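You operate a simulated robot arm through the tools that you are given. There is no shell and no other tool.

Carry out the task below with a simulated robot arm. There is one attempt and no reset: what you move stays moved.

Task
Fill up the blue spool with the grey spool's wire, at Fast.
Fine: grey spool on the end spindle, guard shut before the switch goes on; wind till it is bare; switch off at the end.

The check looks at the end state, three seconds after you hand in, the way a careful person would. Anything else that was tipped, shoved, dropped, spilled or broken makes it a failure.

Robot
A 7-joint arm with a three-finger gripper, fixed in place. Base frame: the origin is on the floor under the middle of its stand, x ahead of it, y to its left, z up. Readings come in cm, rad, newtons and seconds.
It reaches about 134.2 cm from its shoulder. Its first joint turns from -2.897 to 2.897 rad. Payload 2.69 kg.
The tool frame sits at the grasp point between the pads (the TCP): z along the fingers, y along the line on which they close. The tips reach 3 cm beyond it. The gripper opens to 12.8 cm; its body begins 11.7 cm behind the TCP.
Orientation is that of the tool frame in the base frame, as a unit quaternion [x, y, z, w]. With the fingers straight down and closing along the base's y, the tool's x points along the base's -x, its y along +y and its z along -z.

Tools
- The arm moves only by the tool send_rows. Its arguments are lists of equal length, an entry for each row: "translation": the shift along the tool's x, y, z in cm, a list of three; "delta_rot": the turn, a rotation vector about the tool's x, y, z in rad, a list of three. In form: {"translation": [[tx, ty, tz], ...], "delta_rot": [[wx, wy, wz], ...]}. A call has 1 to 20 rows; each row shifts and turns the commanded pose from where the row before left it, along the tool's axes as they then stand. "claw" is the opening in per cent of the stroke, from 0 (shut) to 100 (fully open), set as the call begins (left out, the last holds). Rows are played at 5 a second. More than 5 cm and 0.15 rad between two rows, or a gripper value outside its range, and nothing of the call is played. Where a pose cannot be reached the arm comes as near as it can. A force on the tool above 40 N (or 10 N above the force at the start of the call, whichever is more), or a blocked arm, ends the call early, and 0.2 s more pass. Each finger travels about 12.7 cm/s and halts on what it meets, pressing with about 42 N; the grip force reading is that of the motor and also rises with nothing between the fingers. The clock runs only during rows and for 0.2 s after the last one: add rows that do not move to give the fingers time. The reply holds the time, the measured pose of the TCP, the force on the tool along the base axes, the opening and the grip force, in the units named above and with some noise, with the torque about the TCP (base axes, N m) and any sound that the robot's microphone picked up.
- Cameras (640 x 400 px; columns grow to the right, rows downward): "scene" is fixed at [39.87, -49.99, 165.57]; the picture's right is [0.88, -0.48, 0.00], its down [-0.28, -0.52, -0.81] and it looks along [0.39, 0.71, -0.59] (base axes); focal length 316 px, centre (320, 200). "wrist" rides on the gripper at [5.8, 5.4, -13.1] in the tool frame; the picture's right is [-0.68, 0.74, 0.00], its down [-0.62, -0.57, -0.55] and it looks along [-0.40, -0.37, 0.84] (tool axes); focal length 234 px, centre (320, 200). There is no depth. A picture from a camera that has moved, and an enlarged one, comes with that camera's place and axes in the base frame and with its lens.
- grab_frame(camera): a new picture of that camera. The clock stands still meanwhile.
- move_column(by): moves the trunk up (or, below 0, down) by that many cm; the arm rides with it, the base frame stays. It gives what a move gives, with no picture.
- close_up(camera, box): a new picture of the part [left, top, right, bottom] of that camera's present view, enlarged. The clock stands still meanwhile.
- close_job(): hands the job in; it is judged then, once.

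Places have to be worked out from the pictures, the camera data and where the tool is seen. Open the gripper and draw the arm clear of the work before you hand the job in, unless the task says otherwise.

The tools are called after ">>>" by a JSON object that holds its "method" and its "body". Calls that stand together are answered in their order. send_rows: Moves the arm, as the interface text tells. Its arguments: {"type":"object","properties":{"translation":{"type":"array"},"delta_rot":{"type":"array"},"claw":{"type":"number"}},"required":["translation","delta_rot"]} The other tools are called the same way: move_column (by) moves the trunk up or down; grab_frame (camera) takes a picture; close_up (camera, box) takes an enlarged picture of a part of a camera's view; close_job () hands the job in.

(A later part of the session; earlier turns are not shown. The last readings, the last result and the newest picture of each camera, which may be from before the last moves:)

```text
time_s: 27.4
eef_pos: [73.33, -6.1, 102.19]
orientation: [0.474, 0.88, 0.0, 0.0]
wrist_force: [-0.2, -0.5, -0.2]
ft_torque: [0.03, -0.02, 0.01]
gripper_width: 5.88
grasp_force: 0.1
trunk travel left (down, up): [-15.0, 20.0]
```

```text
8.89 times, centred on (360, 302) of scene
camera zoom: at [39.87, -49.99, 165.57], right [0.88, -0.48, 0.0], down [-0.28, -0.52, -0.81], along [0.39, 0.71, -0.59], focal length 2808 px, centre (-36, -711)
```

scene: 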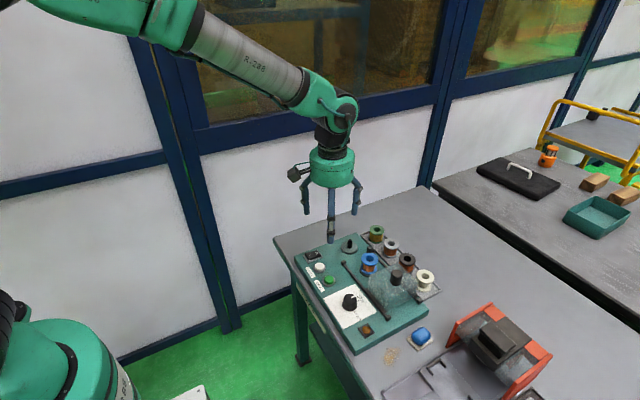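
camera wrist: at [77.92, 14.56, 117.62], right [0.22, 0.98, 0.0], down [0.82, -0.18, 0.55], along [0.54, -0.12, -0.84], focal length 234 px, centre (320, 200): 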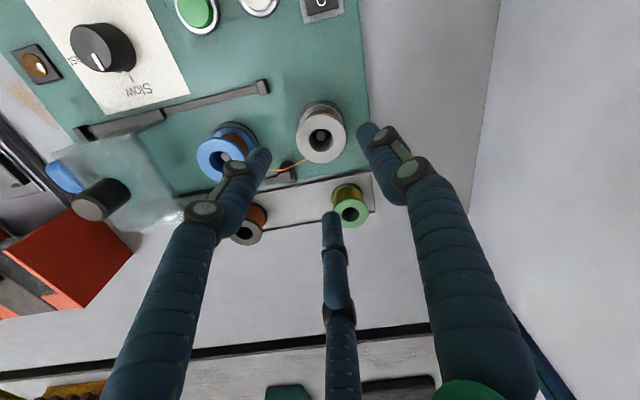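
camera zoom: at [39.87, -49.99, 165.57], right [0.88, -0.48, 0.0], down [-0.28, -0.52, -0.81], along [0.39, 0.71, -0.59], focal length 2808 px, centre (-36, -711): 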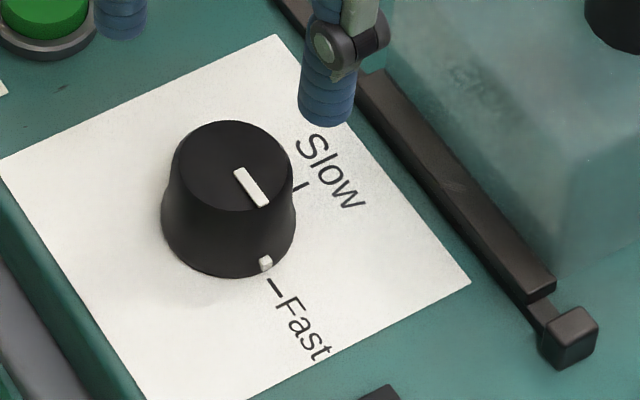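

The pointer now faces Fast. I zoom in closely to judge the remaining angle.

>>> {"method": "close_up", "body": {"camera": "wrist", "box": [295, 100, 355, 150]}}

>>> {"method": "close_up", "body": {"camera": "scene", "box": [340, 288, 370, 313]}}

```text
8.00 times, centred on (325, 125) of wrist
camera zoom: at [74.7, 1.6, 115.23], right [0.99, -0.16, 0.0], down [-0.13, -0.83, 0.55], along [-0.09, -0.54, -0.84], focal length 1873 px, centre (280, 800)
```

zoom: 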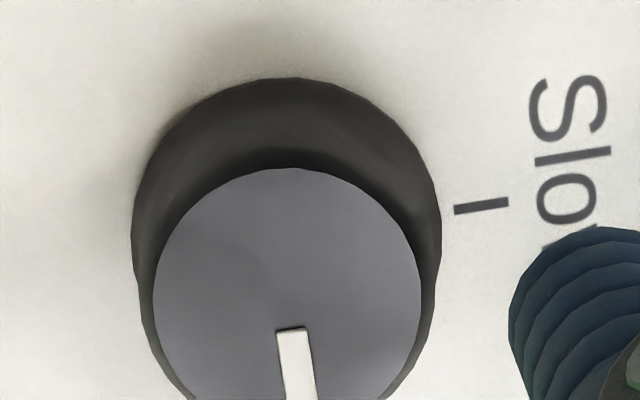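

```text
16.00 times, centred on (355, 300) of scene
camera zoom: at [39.87, -49.99, 165.57], right [0.88, -0.48, 0.0], down [-0.28, -0.52, -0.81], along [0.39, 0.71, -0.59], focal length 5054 px, centre (-240, -1408)
```

zoom: 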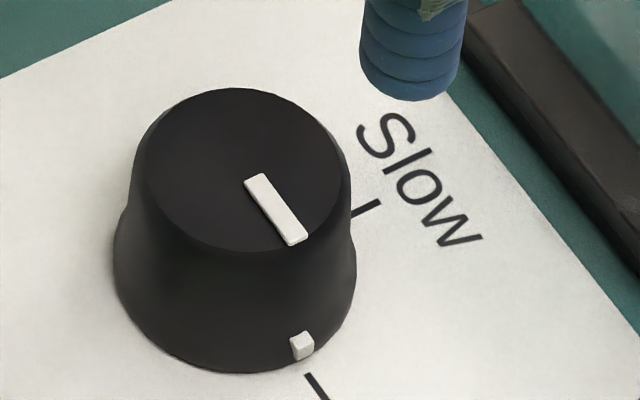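

The pointer reads about −90.6° and the Fast tick about −91°, so the knob is at Fast. Next is the guard: its handle top is near (85.4, −9.7, 99.6). I lift, turn the hand back, and go above the handle.

>>> {"method": "send_rows", "body": {"translation": [[0, 0, -4.0], [0, 0, 0], [0, 0, 0], [0, 0, 0], [0, 0, 0], [0, 0, 0], [0, 0, 0], [0, 0, 0], [0, 0, 0], [0, 0, 0], [0, 0, 0], [0, 0, 0], [-2.15, -2.28, 0], [-2.15, -2.28, 0], [-2.15, -2.28, 0], [-2.14, -2.28, 0], [0, 0, 0]], "delta_rot": [[0, 0, 0], [0, 0, -0.1373], [0, 0, -0.1373], [0, 0, -0.1373], [0, 0, -0.1373], [0, 0, -0.1373], [0, 0, -0.1373], [0, 0, -0.1373], [0, 0, -0.1373], [0, 0, -0.1373], [0, 0, -0.1373], [0, 0, -0.137], [0, 0, 0], [0, 0, 0], [0, 0, 0], [0, 0, 0], [0, 0, 0]], "claw": 48}}

>>> {"method": "grab_frame", "body": {"camera": "wrist"}}

>>> {"method": "close_up", "body": {"camera": "scene", "box": [320, 210, 440, 310]}}

```text
time_s: 31.0
eef_pos: [85.43, -9.73, 105.46]
orientation: [-0.259, 0.966, 0.0, -0.001]
wrist_force: [-0.1, 0.0, -0.4]
ft_torque: [0.0, 0.05, -0.01]
gripper_width: 6.15
grasp_force: 0.1
trunk travel left (down, up): [-15.0, 20.0]
```

```text
taken
camera wrist: at [77.73, -7.98, 118.5], right [0.22, 0.98, 0.0], down [0.82, -0.18, 0.55], along [0.53, -0.12, -0.84], focal length 234 px, centre (320, 200)
```

wrist: 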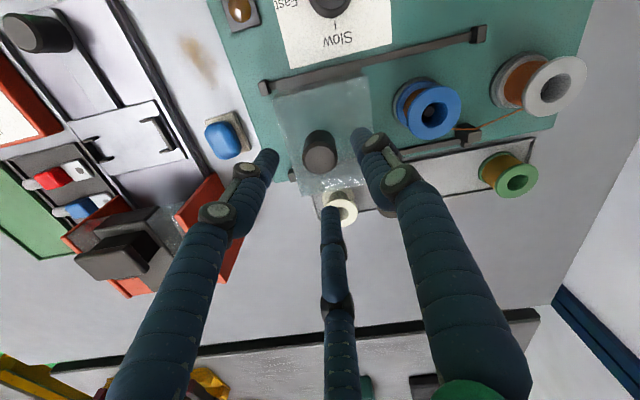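

```text
4.00 times, centred on (380, 260) of scene
camera zoom: at [39.87, -49.99, 165.57], right [0.88, -0.48, 0.0], down [-0.28, -0.52, -0.81], along [0.39, 0.71, -0.59], focal length 1263 px, centre (80, -40)
```

zoom: 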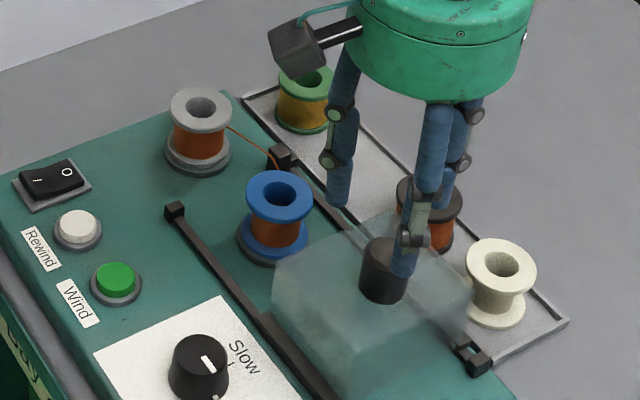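

I zoom on the handle from the wrist to fix its centre and height.

>>> {"method": "close_up", "body": {"camera": "wrist", "box": [240, 80, 400, 220]}}

>>> {"method": "close_up", "body": {"camera": "scene", "box": [380, 250, 450, 300]}}

```text
2.86 times, centred on (320, 150) of wrist
camera zoom: at [77.73, -7.98, 118.5], right [0.22, 0.98, 0.0], down [0.82, -0.18, 0.55], along [0.53, -0.12, -0.84], focal length 669 px, centre (320, 343)
```

zoom: 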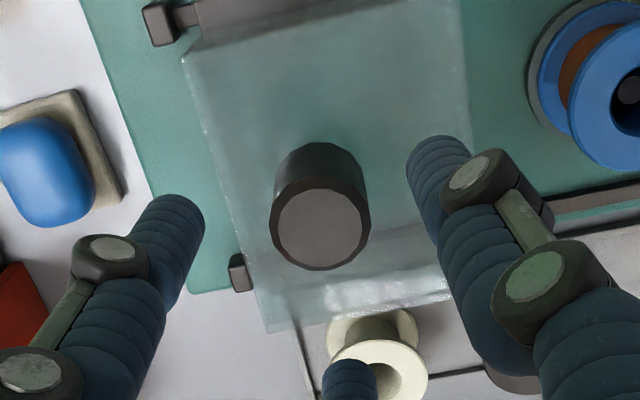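

```text
8.00 times, centred on (415, 275) of scene
camera zoom: at [39.87, -49.99, 165.57], right [0.88, -0.48, 0.0], down [-0.28, -0.52, -0.81], along [0.39, 0.71, -0.59], focal length 2527 px, centre (-440, -400)
```

zoom: 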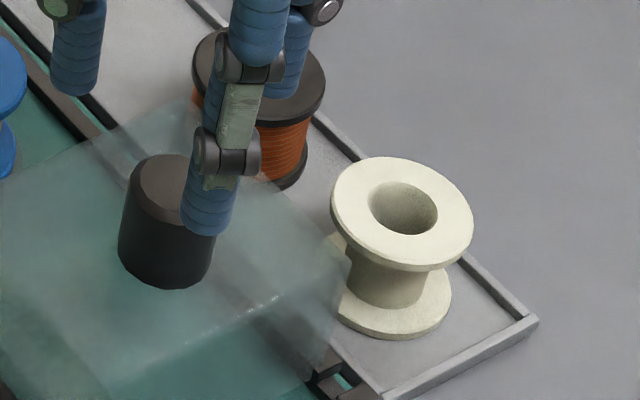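

The handle is centred at about (85.5, −9.7), 3.1 cm across, top z≈99.4, with the guard's roof near z≈96. I descend so the tips stop above the roof, then close on the handle.

>>> {"method": "send_rows", "body": {"translation": [[-0.05, -0.03, 1.5], [0, 0, 1.5], [0, 0, 1.2], [0, 0, 0.8], [0, 0, 0.6], [0, 0, 0]], "delta_rot": [[0, 0, 0], [0, 0, 0], [0, 0, 0], [0, 0, 0], [0, 0, 0], [0, 0, 0]]}}

>>> {"method": "close_up", "body": {"camera": "scene", "box": [360, 220, 440, 290]}}

>>> {"method": "close_up", "body": {"camera": "wrist", "box": [240, 80, 400, 220]}}

```text
time_s: 32.4
eef_pos: [85.36, -9.67, 100.03]
orientation: [-0.259, 0.966, 0.0, -0.001]
wrist_force: [0.8, 0.3, 0.5]
ft_torque: [0.0, 0.0, 0.01]
gripper_width: 6.13
grasp_force: 0.0
trunk travel left (down, up): [-15.0, 20.0]
```

```text
5.71 times, centred on (400, 255) of scene
camera zoom: at [39.87, -49.99, 165.57], right [0.88, -0.48, 0.0], down [-0.28, -0.52, -0.81], along [0.39, 0.71, -0.59], focal length 1805 px, centre (-137, -114)
```

zoom: 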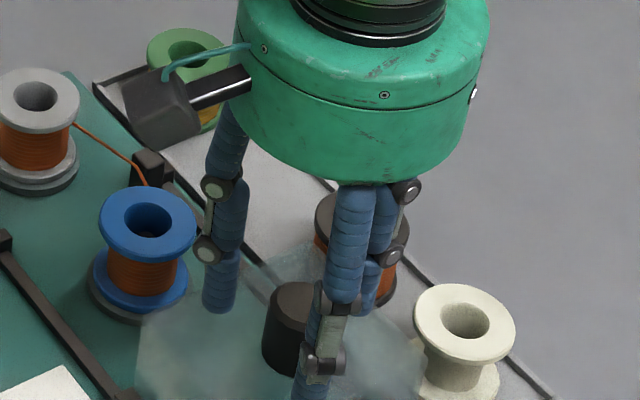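

```text
2.86 times, centred on (320, 150) of wrist
camera zoom: at [77.82, -7.98, 113.23], right [0.22, 0.98, 0.0], down [0.82, -0.18, 0.55], along [0.54, -0.12, -0.84], focal length 669 px, centre (320, 343)
```

zoom: 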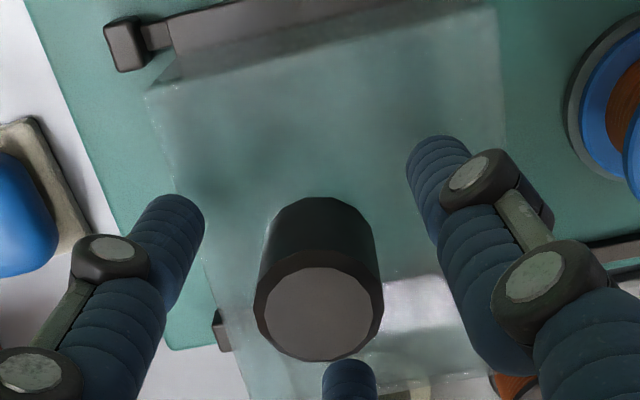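

The handle sits about 0.2–0.3 cm further in +x than the tool. I shift slightly and close on it.

>>> {"method": "send_rows", "body": {"translation": [[-0.17, -0.1, 0], [0, 0, 0.1], [0, 0, 0]], "delta_rot": [[0, 0, 0], [0, 0, 0], [0, 0, 0]]}}

>>> {"method": "send_rows", "body": {"translation": [[0, 0, 0], [0, 0, 0], [0, 0, 0], [0, 0, 0], [0, 0, 0]], "delta_rot": [[0, 0, 0], [0, 0, 0], [0, 0, 0], [0, 0, 0], [0, 0, 0]], "claw": 12}}

>>> {"method": "close_up", "body": {"camera": "wrist", "box": [240, 80, 400, 220]}}

```text
time_s: 33.2
eef_pos: [85.67, -9.66, 100.11]
orientation: [-0.259, 0.966, 0.001, 0.0]
wrist_force: [-0.3, -0.3, -0.4]
ft_torque: [0.0, -0.02, -0.01]
gripper_width: 6.13
grasp_force: 0.0
trunk travel left (down, up): [-15.0, 20.0]
```

```text
time_s: 34.4
eef_pos: [85.76, -9.67, 99.89]
orientation: [-0.259, 0.966, 0.0, -0.001]
wrist_force: [-2.7, -0.5, -0.6]
ft_torque: [-0.06, 0.14, 0.03]
gripper_width: 3.06
grasp_force: 44.7
trunk travel left (down, up): [-15.0, 20.0]
```

```text
2.86 times, centred on (320, 150) of wrist
camera zoom: at [78.01, -8.03, 113.15], right [0.22, 0.98, 0.0], down [0.82, -0.18, 0.55], along [0.54, -0.12, -0.84], focal length 669 px, centre (320, 343)
```

zoom: 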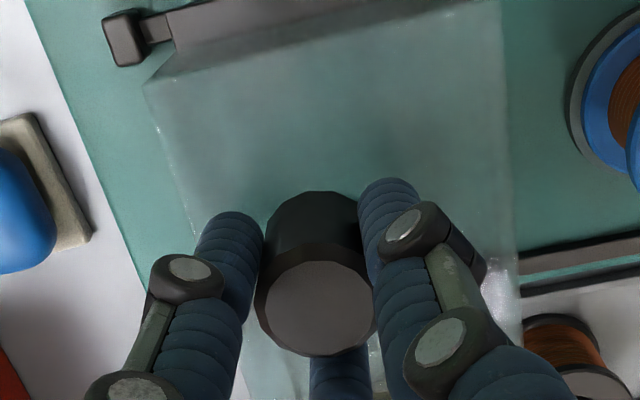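

The handle is held. I slide the guard toward +y, over the blue spool, starting with 3 cm and watching the force.

>>> {"method": "send_rows", "body": {"translation": [[-0.5, 0.866, 0], [-0.5, 0.866, 0], [-0.5, 0.866, 0], [0, 0, 0]], "delta_rot": [[0, 0, 0], [0, 0, 0], [0, 0, 0], [0, 0, 0]]}}

>>> {"method": "close_up", "body": {"camera": "scene", "box": [320, 210, 440, 310]}}

```text
time_s: 35.4
eef_pos: [85.52, -6.7, 100.06]
orientation: [-0.259, 0.966, 0.0, 0.0]
wrist_force: [-0.6, 1.8, -1.8]
ft_torque: [0.12, -0.05, 0.11]
gripper_width: 3.06
grasp_force: 44.7
trunk travel left (down, up): [-15.0, 20.0]
```

```text
4.00 times, centred on (380, 260) of scene
camera zoom: at [39.87, -49.99, 165.57], right [0.88, -0.48, 0.0], down [-0.28, -0.52, -0.81], along [0.39, 0.71, -0.59], focal length 1263 px, centre (80, -40)
```

zoom: 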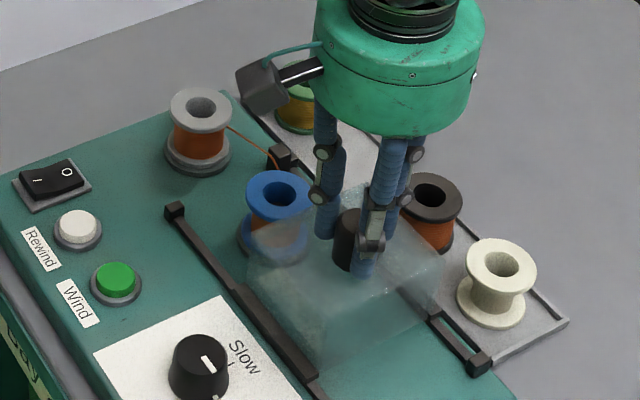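

The guard slides freely at about 2 N. I continue with another 6.5 cm.

>>> {"method": "send_rows", "body": {"translation": [[-0.5, 0.866, 0], [-0.5, 0.866, 0], [-0.5, 0.866, 0], [-0.5, 0.866, 0], [-0.5, 0.866, 0], [-0.5, 0.866, 0], [-0.25, 0.433, 0], [0, 0, 0]], "delta_rot": [[0, 0, 0], [0, 0, 0], [0, 0, 0], [0, 0, 0], [0, 0, 0], [0, 0, 0], [0, 0, 0], [0, 0, 0]]}}

>>> {"method": "close_up", "body": {"camera": "scene", "box": [320, 210, 440, 310]}}

```text
time_s: 37.2
eef_pos: [85.64, -0.09, 100.1]
orientation: [-0.259, 0.966, 0.0, 0.001]
wrist_force: [-6.8, -0.1, 1.5]
ft_torque: [0.02, 0.22, -0.05]
gripper_width: 3.06
grasp_force: 44.7
trunk travel left (down, up): [-15.0, 20.0]
```

```text
4.00 times, centred on (380, 260) of scene
camera zoom: at [39.87, -49.99, 165.57], right [0.88, -0.48, 0.0], down [-0.28, -0.52, -0.81], along [0.39, 0.71, -0.59], focal length 1263 px, centre (80, -40)
```

zoom: 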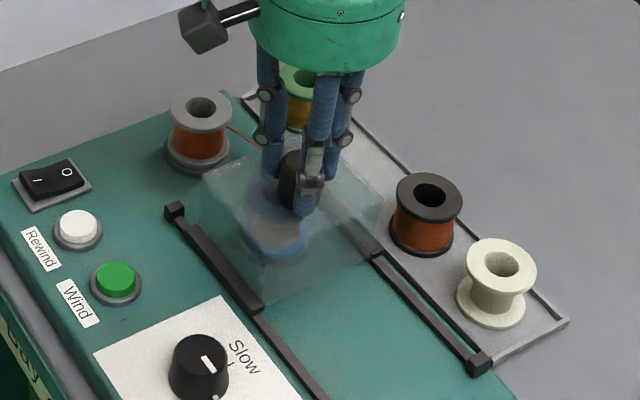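

The guard is near its end stop. I ease it on in small steps and watch for the stop's reaction.

>>> {"method": "send_rows", "body": {"translation": [[-0.12, 0.3, 0], [-0.2, 0.346, 0], [0, 0, 0]], "delta_rot": [[0, 0, 0], [0, 0, 0], [0, 0, 0]]}}

>>> {"method": "close_up", "body": {"camera": "scene", "box": [340, 240, 390, 300]}}

>>> {"method": "close_up", "body": {"camera": "wrist", "box": [200, 0, 480, 180]}}

```text
time_s: 38.0
eef_pos: [85.6, 0.71, 100.13]
orientation: [-0.26, 0.966, 0.0, 0.001]
wrist_force: [3.0, 0.9, -0.6]
ft_torque: [0.09, -0.29, 0.07]
gripper_width: 3.06
grasp_force: 44.7
trunk travel left (down, up): [-15.0, 20.0]
```

```text
6.67 times, centred on (365, 270) of scene
camera zoom: at [39.87, -49.99, 165.57], right [0.88, -0.48, 0.0], down [-0.28, -0.52, -0.81], along [0.39, 0.71, -0.59], focal length 2106 px, centre (20, -267)
```

zoom: 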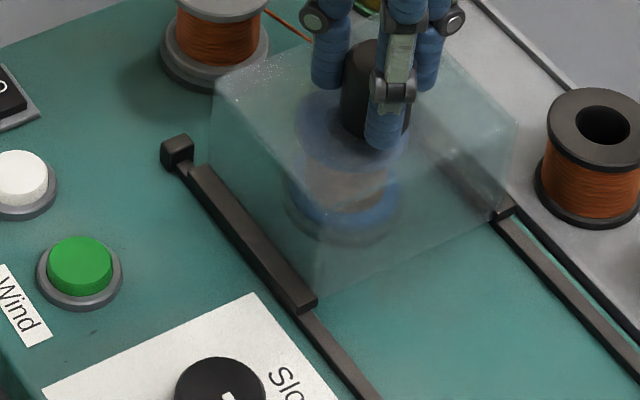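

```text
2.22 times, centred on (340, 90) of wrist
camera zoom: at [77.98, 2.29, 113.14], right [0.22, 0.98, 0.0], down [0.82, -0.18, 0.55], along [0.54, -0.12, -0.84], focal length 520 px, centre (276, 444)
```

zoom: 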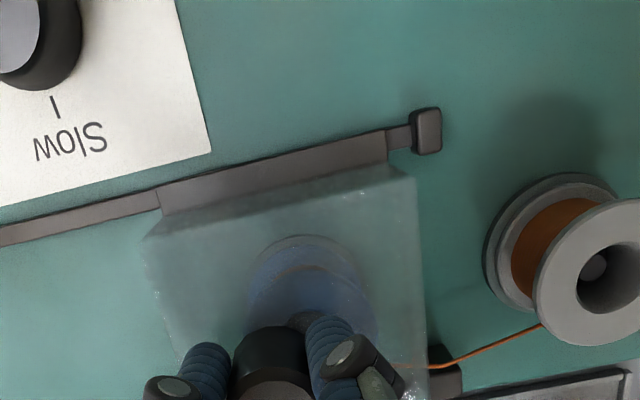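

About 0.9 cm remains to the end stop. I continue gently.

>>> {"method": "send_rows", "body": {"translation": [[-0.12, 0.216, 0], [-0.12, 0.216, 0], [-0.12, 0.216, 0], [0, 0, 0]], "delta_rot": [[0, 0, 0], [0, 0, 0], [0, 0, 0], [0, 0, 0]]}}

>>> {"method": "close_up", "body": {"camera": "wrist", "box": [200, 0, 480, 180]}}

```text
time_s: 38.9
eef_pos: [85.7, 0.83, 99.99]
orientation: [-0.259, 0.966, -0.001, 0.0]
wrist_force: [0.9, -9.6, 0.3]
ft_torque: [-1.36, -0.23, -0.05]
gripper_width: 3.1
grasp_force: 44.6
trunk travel left (down, up): [-15.0, 20.0]
stopped in row 4: the force on the tool passed its limit at 42 N (the readings are from after the stop); the commanded pose is now the measured one
```

```text
2.22 times, centred on (340, 90) of wrist
camera zoom: at [77.97, 2.53, 113.13], right [0.22, 0.98, 0.0], down [0.81, -0.18, 0.55], along [0.54, -0.12, -0.83], focal length 520 px, centre (276, 444)
```

zoom: 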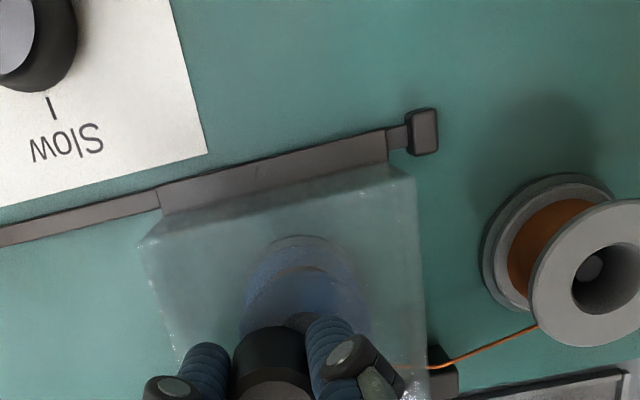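

The guard hit a firm stop after about 10.5 cm of travel. I release the handle, lift, and inspect whether it is fully shut.

>>> {"method": "send_rows", "body": {"translation": [[0, 0, 0], [0, 0, 0], [0, 0, 0], [0, 0, -1.0], [0, 0, -2.0], [0, 0, -2.5], [0, 0, -2.5], [0, 0, 0]], "delta_rot": [[0, 0, 0], [0, 0, 0], [0, 0, 0], [0, 0, 0], [0, 0, 0], [0, 0, 0], [0, 0, 0], [0, 0, 0]], "claw": 48}}

>>> {"method": "grab_frame", "body": {"camera": "wrist"}}

>>> {"method": "close_up", "body": {"camera": "scene", "box": [340, 215, 420, 290]}}

```text
time_s: 40.7
eef_pos: [85.51, 0.87, 107.95]
orientation: [-0.258, 0.966, -0.001, 0.0]
wrist_force: [-0.2, 0.2, 0.3]
ft_torque: [0.02, 0.0, 0.03]
gripper_width: 6.11
grasp_force: 0.1
trunk travel left (down, up): [-15.0, 20.0]
```

```text
taken
camera wrist: at [77.87, 2.54, 121.02], right [0.22, 0.98, 0.0], down [0.81, -0.18, 0.55], along [0.54, -0.12, -0.83], focal length 234 px, centre (320, 200)
```

wrist: 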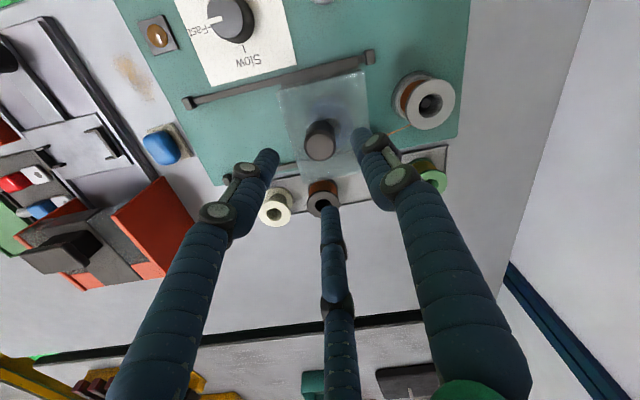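

```text
5.33 times, centred on (380, 252) of scene
camera zoom: at [39.87, -49.99, 165.57], right [0.88, -0.48, 0.0], down [-0.28, -0.52, -0.81], along [0.39, 0.71, -0.59], focal length 1684 px, centre (0, -80)
```

zoom: 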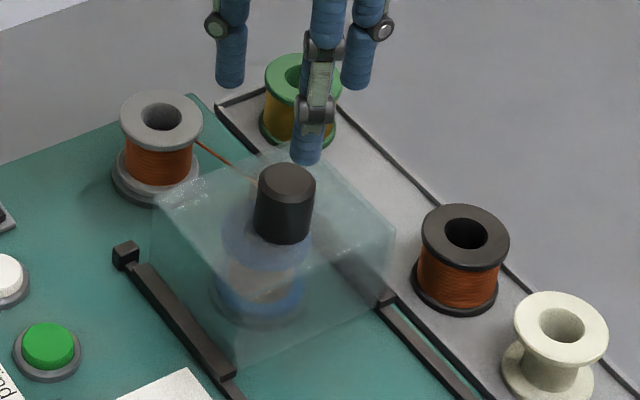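

The guard covers the blue spool and is against its stop, with the same visual gap at the rail block as at its open end. Next is the rocker's I side near (71.3, 15.5). I close the fingers and hover above it.

>>> {"method": "send_rows", "body": {"translation": [[1.01, 3.96, 0], [1.01, 3.96, 0], [1.01, 3.96, 0], [1.02, 3.97, 0], [1.02, 3.97, 0], [0, 0, 2.5], [0, 0, 2.5], [0, 0, 2.5], [0, 0, 2.5], [0, 0, 0]], "delta_rot": [[0, 0, 0], [0, 0, 0], [0, 0, 0], [0, 0, 0], [0, 0, 0], [0, 0, 0], [0, 0, 0], [0, 0, 0], [0, 0, 0], [0, 0, 0]], "claw": 0}}

>>> {"method": "grab_frame", "body": {"camera": "wrist"}}

>>> {"method": "close_up", "body": {"camera": "scene", "box": [290, 220, 370, 285]}}

```text
time_s: 42.9
eef_pos: [71.24, 15.65, 98.24]
orientation: [-0.258, 0.966, -0.001, 0.0]
wrist_force: [-0.5, -0.1, 0.1]
ft_torque: [0.0, 0.04, 0.01]
gripper_width: 0.21
grasp_force: 31.2
trunk travel left (down, up): [-15.0, 20.0]
```

```text
taken
camera wrist: at [63.46, 17.36, 111.29], right [0.22, 0.98, 0.0], down [0.81, -0.18, 0.55], along [0.54, -0.12, -0.83], focal length 234 px, centre (320, 200)
```

wrist: 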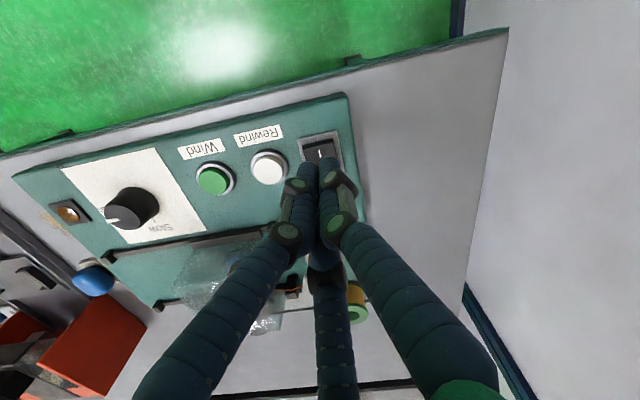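

```text
6.15 times, centred on (330, 252) of scene
camera zoom: at [39.87, -49.99, 165.57], right [0.88, -0.48, 0.0], down [-0.28, -0.52, -0.81], along [0.39, 0.71, -0.59], focal length 1944 px, centre (258, -123)
```

zoom: 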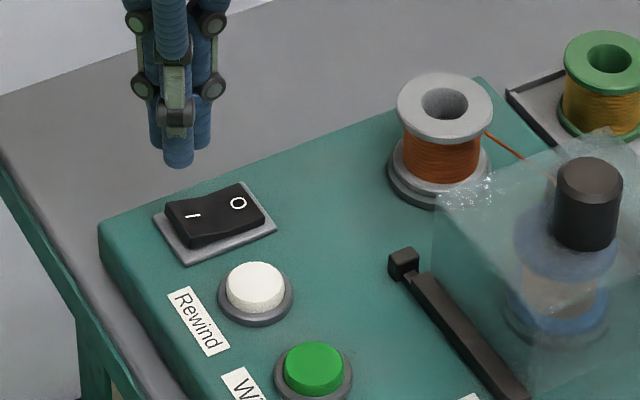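

I look closely at the fingertips against the rocker.

>>> {"method": "close_up", "body": {"camera": "wrist", "box": [270, 110, 380, 200]}}

```text
4.44 times, centred on (325, 155) of wrist
camera zoom: at [63.46, 17.36, 111.29], right [0.22, 0.98, 0.0], down [0.81, -0.18, 0.55], along [0.54, -0.12, -0.83], focal length 1041 px, centre (298, 400)
```

zoom: 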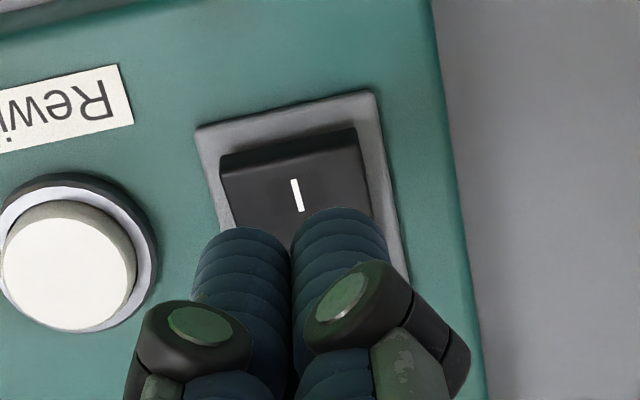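

The fingertips are over the I half. I descend to about 1 cm above it.

>>> {"method": "send_rows", "body": {"translation": [[0.12, 0.0, 1.2], [0, 0, 1.2], [0, 0, 1.0], [0, 0, 0]], "delta_rot": [[0, 0, 0], [0, 0, 0], [0, 0, 0], [0, 0, 0]]}}

>>> {"method": "close_up", "body": {"camera": "scene", "box": [300, 230, 350, 270]}}

>>> {"method": "close_up", "body": {"camera": "wrist", "box": [270, 110, 380, 200]}}

```text
time_s: 43.9
eef_pos: [71.19, 15.51, 94.73]
orientation: [-0.258, 0.966, -0.002, 0.001]
wrist_force: [-0.7, -0.2, 0.2]
ft_torque: [0.0, 0.01, 0.01]
gripper_width: 0.2
grasp_force: 31.2
trunk travel left (down, up): [-15.0, 20.0]
```

```text
10.00 times, centred on (325, 250) of scene
camera zoom: at [39.87, -49.99, 165.57], right [0.88, -0.48, 0.0], down [-0.28, -0.52, -0.81], along [0.39, 0.71, -0.59], focal length 3158 px, centre (270, -300)
```

zoom: 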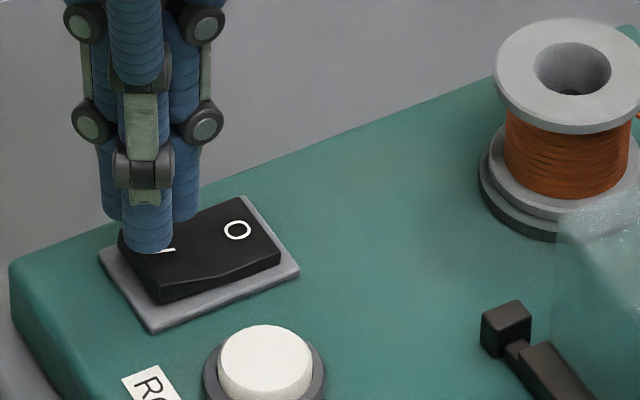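

```text
4.44 times, centred on (325, 155) of wrist
camera zoom: at [63.58, 17.24, 107.84], right [0.22, 0.98, 0.0], down [0.81, -0.18, 0.55], along [0.54, -0.12, -0.83], focal length 1041 px, centre (298, 400)
```

zoom: 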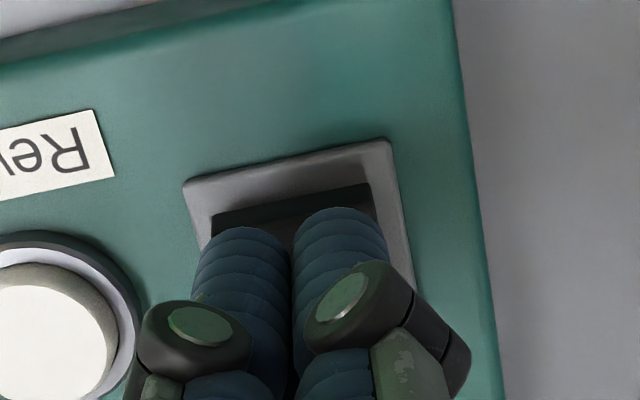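

The tips are just above the I half. I press down in small steps.

>>> {"method": "send_rows", "body": {"translation": [[0, 0, 0.25], [0, 0, 0.25], [0, 0, 0.25], [0, 0, 0.25], [0, 0, 0.2], [0, 0, 0]], "delta_rot": [[0, 0, 0], [0, 0, 0], [0, 0, 0], [0, 0, 0], [0, 0, 0], [0, 0, 0]]}}

>>> {"method": "close_up", "body": {"camera": "scene", "box": [300, 230, 350, 270]}}

```text
time_s: 45.3
eef_pos: [71.29, 15.55, 93.4]
orientation: [-0.258, 0.966, -0.002, 0.001]
wrist_force: [-0.5, -0.1, -0.1]
ft_torque: [-0.02, 0.0, -0.03]
gripper_width: 0.2
grasp_force: 31.0
trunk travel left (down, up): [-15.0, 20.0]
```

```text
10.00 times, centred on (325, 250) of scene
camera zoom: at [39.87, -49.99, 165.57], right [0.88, -0.48, 0.0], down [-0.28, -0.52, -0.81], along [0.39, 0.71, -0.59], focal length 3158 px, centre (270, -300)
```

zoom: 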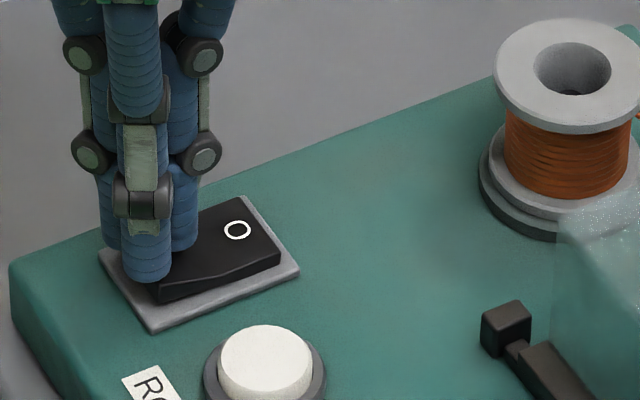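

No contact force yet. I continue down in small steps.

>>> {"method": "send_rows", "body": {"translation": [[0, 0, 0.15], [0, 0, 0.15], [0, 0, 0.15], [0, 0, 0]], "delta_rot": [[0, 0, 0], [0, 0, 0], [0, 0, 0], [0, 0, 0]]}}

>>> {"method": "close_up", "body": {"camera": "scene", "box": [300, 230, 350, 270]}}

```text
time_s: 46.3
eef_pos: [71.23, 15.5, 92.95]
orientation: [-0.258, 0.966, -0.002, 0.0]
wrist_force: [0.4, 0.1, 0.5]
ft_torque: [0.02, 0.02, 0.05]
gripper_width: 0.22
grasp_force: 31.7
trunk travel left (down, up): [-15.0, 20.0]
```

```text
10.00 times, centred on (325, 250) of scene
camera zoom: at [39.87, -49.99, 165.57], right [0.88, -0.48, 0.0], down [-0.28, -0.52, -0.81], along [0.39, 0.71, -0.59], focal length 3158 px, centre (270, -300)
```

zoom: 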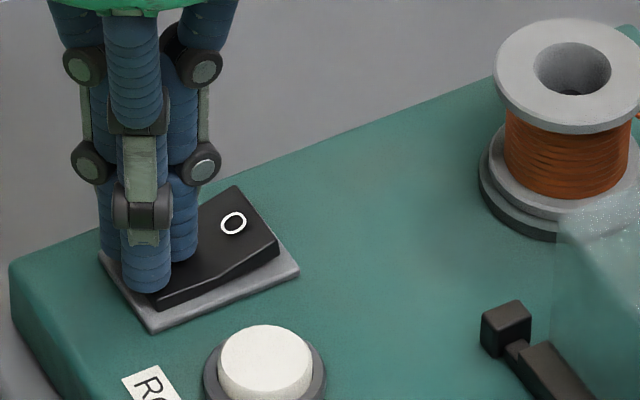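

The rocker is tipping, with the O side rising. I press a little further and check the lamp.

>>> {"method": "send_rows", "body": {"translation": [[0, 0, 0.15], [0, 0, 0.1], [0, 0, 0]], "delta_rot": [[0, 0, 0], [0, 0, 0], [0, 0, 0]]}}

>>> {"method": "close_up", "body": {"camera": "scene", "box": [300, 230, 400, 345]}}

>>> {"method": "close_up", "body": {"camera": "scene", "box": [300, 230, 350, 270]}}

```text
time_s: 47.1
eef_pos: [71.22, 15.64, 92.9]
orientation: [-0.258, 0.966, -0.001, 0.002]
wrist_force: [-6.2, -1.1, 24.2]
ft_torque: [0.0, -0.24, -0.01]
gripper_width: 0.23
grasp_force: 31.7
trunk travel left (down, up): [-15.0, 20.0]
```

```text
3.48 times, centred on (350, 288) of scene
camera zoom: at [39.87, -49.99, 165.57], right [0.88, -0.48, 0.0], down [-0.28, -0.52, -0.81], along [0.39, 0.71, -0.59], focal length 1099 px, centre (216, -104)
```

zoom: 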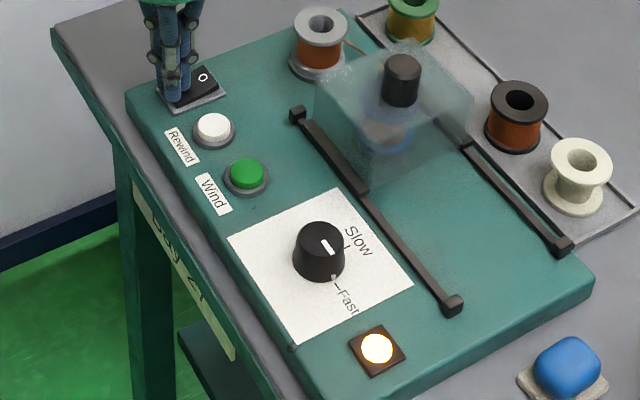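

```text
10.00 times, centred on (325, 250) of scene
camera zoom: at [39.87, -49.99, 165.57], right [0.88, -0.48, 0.0], down [-0.28, -0.52, -0.81], along [0.39, 0.71, -0.59], focal length 3158 px, centre (270, -300)
```

zoom: 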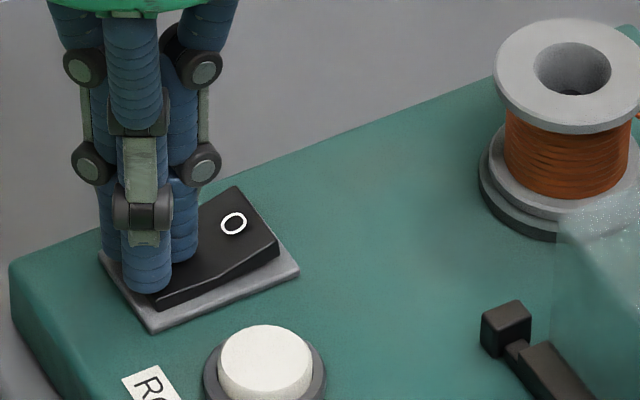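

The lamp is lit, so the power is on and the rocker is fully over. I lift and go above the green Wind button near (72.25, 3.9).

>>> {"method": "send_rows", "body": {"translation": [[0, 0, -1.0], [0, 0, -2.5], [0, 0, -2.5], [1.23, -2.65, 0], [1.23, -2.65, 0], [1.23, -2.65, 0], [1.23, -2.66, 0], [0, 0, 0]], "delta_rot": [[0, 0, 0], [0, 0, 0], [0, 0, 0], [0, 0, 0], [0, 0, 0], [0, 0, 0], [0, 0, 0], [0, 0, 0]]}}

>>> {"method": "close_up", "body": {"camera": "scene", "box": [300, 240, 380, 300]}}

>>> {"method": "close_up", "body": {"camera": "wrist", "box": [260, 90, 400, 200]}}

```text
time_s: 48.9
eef_pos: [72.33, 4.1, 98.66]
orientation: [-0.259, 0.966, -0.002, 0.001]
wrist_force: [0.9, 0.1, -0.2]
ft_torque: [0.0, -0.01, -0.01]
gripper_width: 0.21
grasp_force: 31.1
trunk travel left (down, up): [-15.0, 20.0]
```

```text
6.67 times, centred on (340, 270) of scene
camera zoom: at [39.87, -49.99, 165.57], right [0.88, -0.48, 0.0], down [-0.28, -0.52, -0.81], along [0.39, 0.71, -0.59], focal length 2106 px, centre (187, -267)
```

zoom: 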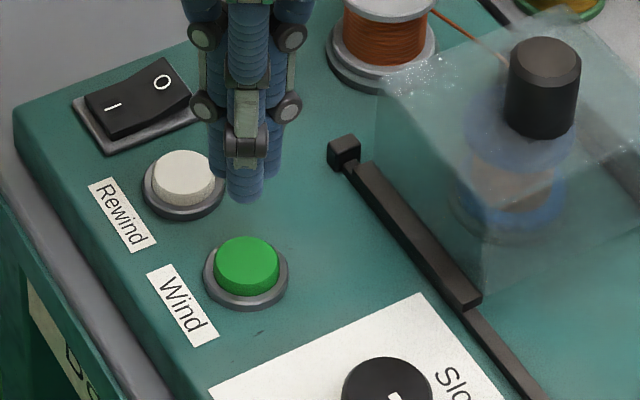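

```text
3.64 times, centred on (330, 145) of wrist
camera zoom: at [64.59, 5.69, 111.7], right [0.22, 0.98, 0.0], down [0.81, -0.18, 0.55], along [0.54, -0.12, -0.83], focal length 852 px, centre (284, 400)
```

zoom: 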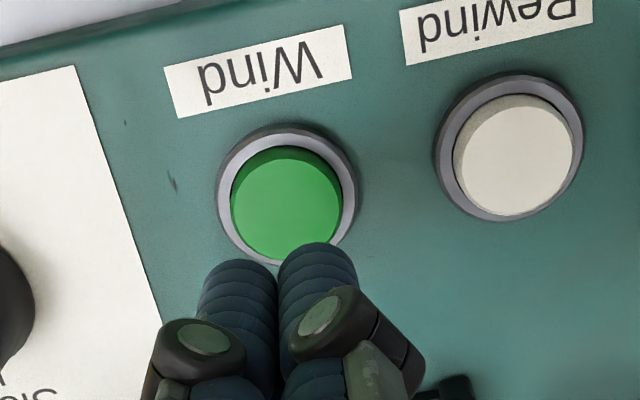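

The tool is centred over the Wind button. I descend and press in small steps.

>>> {"method": "send_rows", "body": {"translation": [[0, 0, 1.5], [0, 0, 1.5], [0, 0, 1.2], [0, 0, 0.25], [0, 0, 0.25], [0, 0, 0]], "delta_rot": [[0, 0, 0], [0, 0, 0], [0, 0, 0], [0, 0, 0], [0, 0, 0], [0, 0, 0]]}}

>>> {"method": "close_up", "body": {"camera": "scene", "box": [300, 240, 380, 300]}}

```text
time_s: 50.3
eef_pos: [72.41, 3.97, 93.96]
orientation: [-0.258, 0.966, -0.001, 0.0]
wrist_force: [0.0, -0.1, -0.1]
ft_torque: [0.01, 0.0, -0.01]
gripper_width: 0.21
grasp_force: 31.8
trunk travel left (down, up): [-15.0, 20.0]
```

```text
6.67 times, centred on (340, 270) of scene
camera zoom: at [39.87, -49.99, 165.57], right [0.88, -0.48, 0.0], down [-0.28, -0.52, -0.81], along [0.39, 0.71, -0.59], focal length 2106 px, centre (187, -267)
```

zoom: 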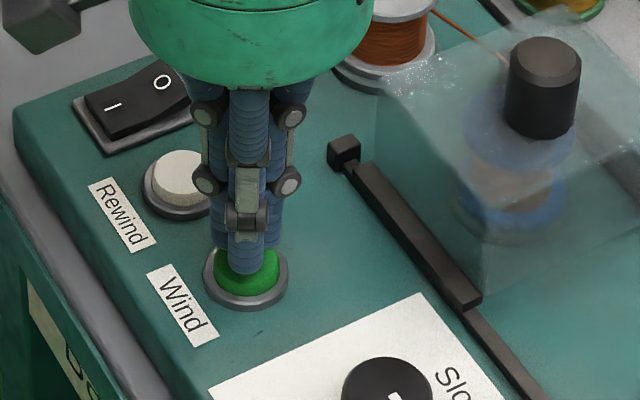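

The tips are about 0.5 cm above the button. I press on in fine steps.

>>> {"method": "send_rows", "body": {"translation": [[0, 0, 0.15], [0, 0, 0.15], [0, 0, 0.15], [0, 0, 0.15], [0, 0, 0]], "delta_rot": [[0, 0, 0], [0, 0, 0], [0, 0, 0], [0, 0, 0], [0, 0, 0]]}}

>>> {"method": "close_up", "body": {"camera": "scene", "box": [300, 225, 420, 310]}}

```text
time_s: 51.5
eef_pos: [72.28, 3.88, 93.38]
orientation: [-0.258, 0.966, -0.001, 0.001]
wrist_force: [-0.3, 0.4, -0.1]
ft_torque: [0.05, -0.02, 0.01]
gripper_width: 0.21
grasp_force: 31.5
trunk travel left (down, up): [-15.0, 20.0]
```

```text
4.71 times, centred on (360, 268) of scene
camera zoom: at [39.87, -49.99, 165.57], right [0.88, -0.48, 0.0], down [-0.28, -0.52, -0.81], along [0.39, 0.71, -0.59], focal length 1486 px, centre (132, -118)
```

zoom: 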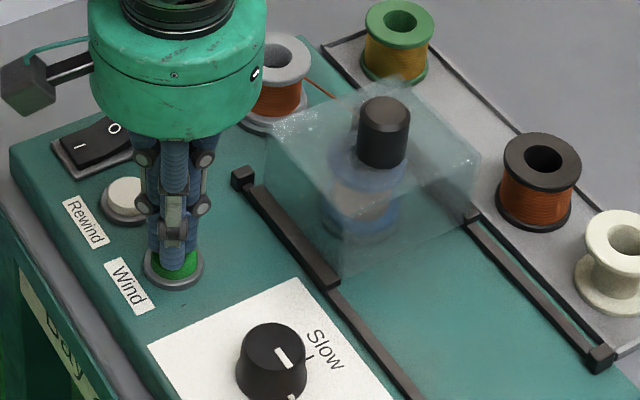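

Still no contact force. I go a little further.

>>> {"method": "send_rows", "body": {"translation": [[0, 0, 0.15], [0, 0, 0.15], [0, 0, 0.1], [0, 0, 0]], "delta_rot": [[0, 0, 0], [0, 0, 0], [0, 0, 0], [0, 0, 0]]}}

>>> {"method": "close_up", "body": {"camera": "scene", "box": [300, 225, 420, 310]}}

```text
time_s: 52.5
eef_pos: [72.35, 3.91, 93.14]
orientation: [-0.258, 0.966, -0.002, 0.0]
wrist_force: [0.6, -0.1, 0.8]
ft_torque: [-0.03, 0.02, -0.02]
gripper_width: 0.22
grasp_force: 31.2
trunk travel left (down, up): [-15.0, 20.0]
```

```text
4.71 times, centred on (360, 268) of scene
camera zoom: at [39.87, -49.99, 165.57], right [0.88, -0.48, 0.0], down [-0.28, -0.52, -0.81], along [0.39, 0.71, -0.59], focal length 1486 px, centre (132, -118)
```

zoom: 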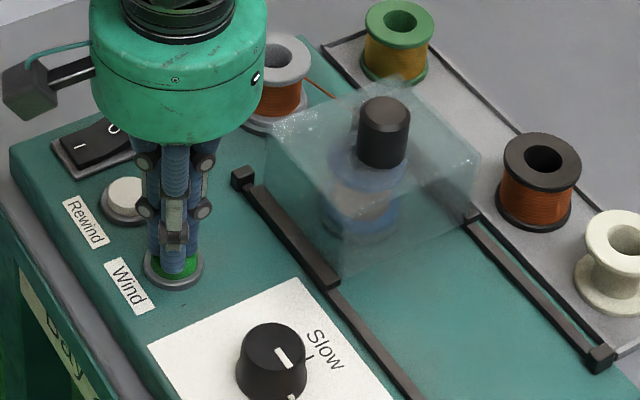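

The force is only about 1 N. I keep pressing in fine steps and listen for the motor.

>>> {"method": "send_rows", "body": {"translation": [[0, 0, 0.12], [0, 0, 0.12], [0, 0, 0.1], [0, 0, 0]], "delta_rot": [[0, 0, 0], [0, 0, 0], [0, 0, 0], [0, 0, 0]]}}

>>> {"method": "close_up", "body": {"camera": "scene", "box": [320, 225, 400, 290]}}

```text
time_s: 53.5
eef_pos: [72.29, 4.04, 92.72]
orientation: [-0.258, 0.966, -0.002, 0.0]
wrist_force: [0.1, -1.0, 3.7]
ft_torque: [0.0, 0.01, -0.01]
gripper_width: 0.55
grasp_force: 31.7
trunk travel left (down, up): [-15.0, 20.0]
heard: click
```

```text
6.15 times, centred on (360, 258) of scene
camera zoom: at [39.87, -49.99, 165.57], right [0.88, -0.48, 0.0], down [-0.28, -0.52, -0.81], along [0.39, 0.71, -0.59], focal length 1944 px, centre (74, -154)
```

zoom: 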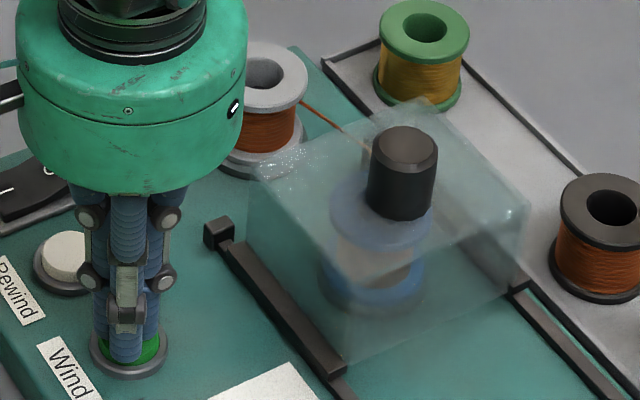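

A click was heard, so the button has registered. I hold briefly and see whether winding runs.

>>> {"method": "send_rows", "body": {"translation": [[0, 0, 0], [0, 0, 0], [0, 0, 0], [0, 0, 0], [0, 0, 0]], "delta_rot": [[0, 0, 0], [0, 0, 0], [0, 0, 0], [0, 0, 0], [0, 0, 0]]}}

>>> {"method": "close_up", "body": {"camera": "scene", "box": [320, 225, 400, 290]}}

```text
time_s: 54.7
eef_pos: [72.36, 4.01, 92.67]
orientation: [-0.259, 0.966, -0.002, 0.0]
wrist_force: [-0.1, -0.7, 2.0]
ft_torque: [-0.02, -0.06, 0.01]
gripper_width: 0.62
grasp_force: 31.3
trunk travel left (down, up): [-15.0, 20.0]
```

```text
6.15 times, centred on (360, 258) of scene
camera zoom: at [39.87, -49.99, 165.57], right [0.88, -0.48, 0.0], down [-0.28, -0.52, -0.81], along [0.39, 0.71, -0.59], focal length 1944 px, centre (74, -154)
```

zoom: 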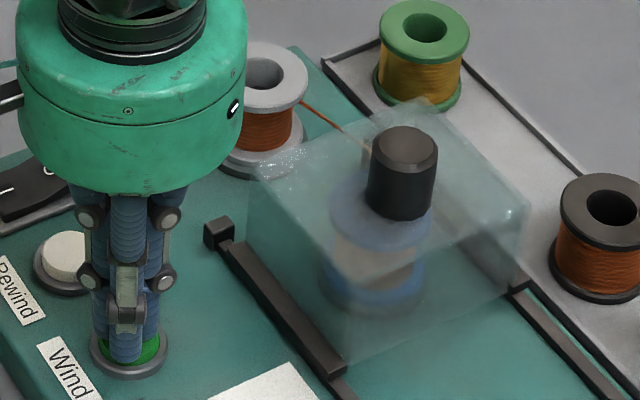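

I compare the grey spool's wire diameter over time in a tighter view.

>>> {"method": "close_up", "body": {"camera": "scene", "box": [340, 228, 370, 252]}}

>>> {"method": "send_rows", "body": {"translation": [[0, 0, 0], [0, 0, 0], [0, 0, 0], [0, 0, 0], [0, 0, 0], [0, 0, 0], [0, 0, 0], [0, 0, 0], [0, 0, 0], [0, 0, 0]], "delta_rot": [[0, 0, 0], [0, 0, 0], [0, 0, 0], [0, 0, 0], [0, 0, 0], [0, 0, 0], [0, 0, 0], [0, 0, 0], [0, 0, 0], [0, 0, 0]]}}

>>> {"method": "close_up", "body": {"camera": "scene", "box": [340, 228, 370, 252]}}

```text
16.00 times, centred on (355, 240) of scene
camera zoom: at [39.87, -49.99, 165.57], right [0.88, -0.48, 0.0], down [-0.28, -0.52, -0.81], along [0.39, 0.71, -0.59], focal length 5054 px, centre (-240, -440)
```

zoom: 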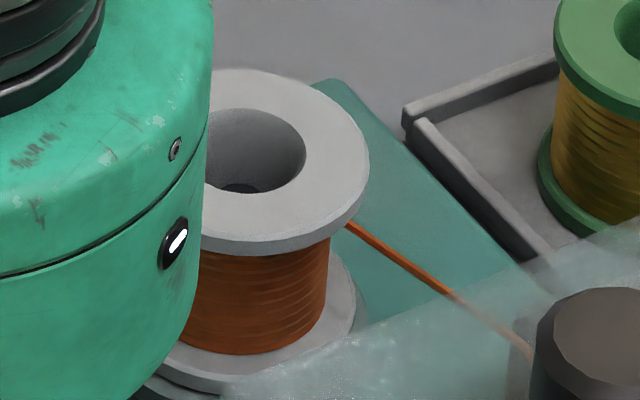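

```text
time_s: 56.9
eef_pos: [72.21, 3.99, 92.62]
orientation: [-0.258, 0.966, -0.002, 0.0]
wrist_force: [0.8, 0.2, 3.3]
ft_torque: [0.0, -0.02, 0.02]
gripper_width: 0.63
grasp_force: 31.0
trunk travel left (down, up): [-15.0, 20.0]
```

```text
16.00 times, centred on (355, 240) of scene
camera zoom: at [39.87, -49.99, 165.57], right [0.88, -0.48, 0.0], down [-0.28, -0.52, -0.81], along [0.39, 0.71, -0.59], focal length 5054 px, centre (-240, -440)
```

zoom: 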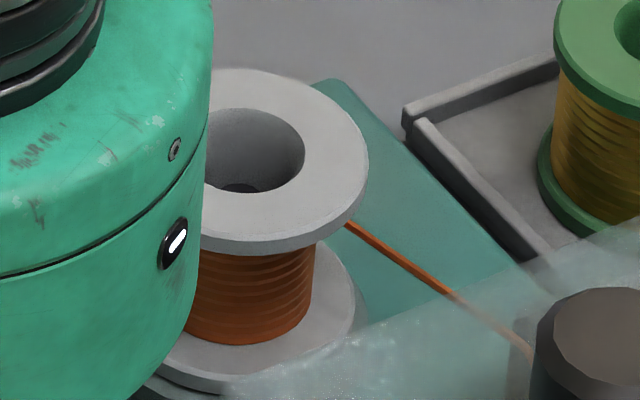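

The wire drum on grey is visibly shrinking, so it is winding. I keep holding the button and keep checking.

>>> {"method": "send_rows", "body": {"translation": [[0, 0, 0], [0, 0, 0], [0, 0, 0], [0, 0, 0], [0, 0, 0]], "delta_rot": [[0, 0, 0], [0, 0, 0], [0, 0, 0], [0, 0, 0], [0, 0, 0]]}}

>>> {"method": "close_up", "body": {"camera": "scene", "box": [340, 228, 370, 252]}}

>>> {"method": "close_up", "body": {"camera": "scene", "box": [345, 230, 445, 305]}}

```text
time_s: 58.1
eef_pos: [72.15, 3.98, 92.7]
orientation: [-0.258, 0.966, -0.002, 0.001]
wrist_force: [0.3, -0.3, 2.4]
ft_torque: [0.04, 0.01, 0.04]
gripper_width: 0.55
grasp_force: 31.1
trunk travel left (down, up): [-15.0, 20.0]
```

```text
16.00 times, centred on (355, 240) of scene
camera zoom: at [39.87, -49.99, 165.57], right [0.88, -0.48, 0.0], down [-0.28, -0.52, -0.81], along [0.39, 0.71, -0.59], focal length 5054 px, centre (-240, -440)
```

zoom: 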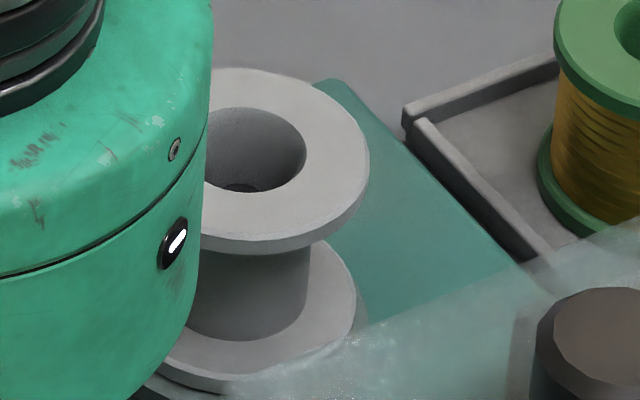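

```text
5.33 times, centred on (395, 268) of scene
camera zoom: at [39.87, -49.99, 165.57], right [0.88, -0.48, 0.0], down [-0.28, -0.52, -0.81], along [0.39, 0.71, -0.59], focal length 1684 px, centre (-80, -160)
```

zoom: 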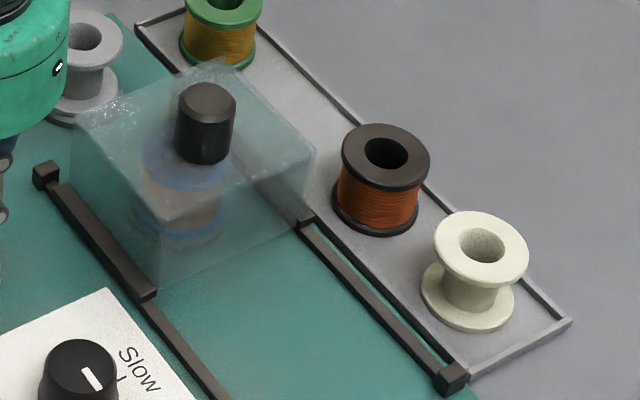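

Grey is bare and the strand is gone. I lift off the button and go above the rocker's O half, near (74.3, 15.5), to switch off.

>>> {"method": "send_rows", "body": {"translation": [[0, 0, -1.0], [0, 0, -2.5], [0, 0, -2.5], [-1.87, 2.24, 0], [-1.87, 2.24, 0], [-1.87, 2.24, 0], [-1.87, 2.24, 0], [0, 0, 0]], "delta_rot": [[0, 0, 0], [0, 0, 0], [0, 0, 0], [0, 0, 0], [0, 0, 0], [0, 0, 0], [0, 0, 0], [0, 0, 0]]}}

>>> {"method": "close_up", "body": {"camera": "scene", "box": [295, 225, 365, 280]}}

>>> {"method": "close_up", "body": {"camera": "wrist", "box": [260, 90, 400, 200]}}

```text
time_s: 59.9
eef_pos: [74.47, 15.67, 98.74]
orientation: [-0.258, 0.966, -0.002, 0.001]
wrist_force: [-0.3, 0.2, 0.7]
ft_torque: [-0.08, 0.03, 0.0]
gripper_width: 0.22
grasp_force: 31.6
trunk travel left (down, up): [-15.0, 20.0]
```

```text
7.27 times, centred on (330, 252) of scene
camera zoom: at [39.87, -49.99, 165.57], right [0.88, -0.48, 0.0], down [-0.28, -0.52, -0.81], along [0.39, 0.71, -0.59], focal length 2297 px, centre (247, -182)
```

zoom: 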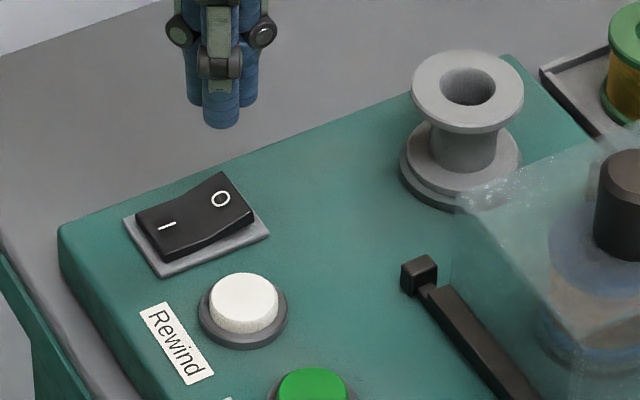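

```text
3.64 times, centred on (330, 145) of wrist
camera zoom: at [66.76, 17.31, 111.84], right [0.22, 0.98, 0.0], down [0.81, -0.18, 0.55], along [0.54, -0.12, -0.83], focal length 852 px, centre (284, 400)
```

zoom: 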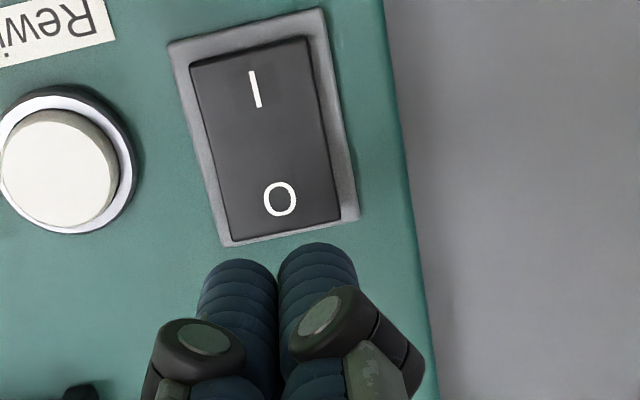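

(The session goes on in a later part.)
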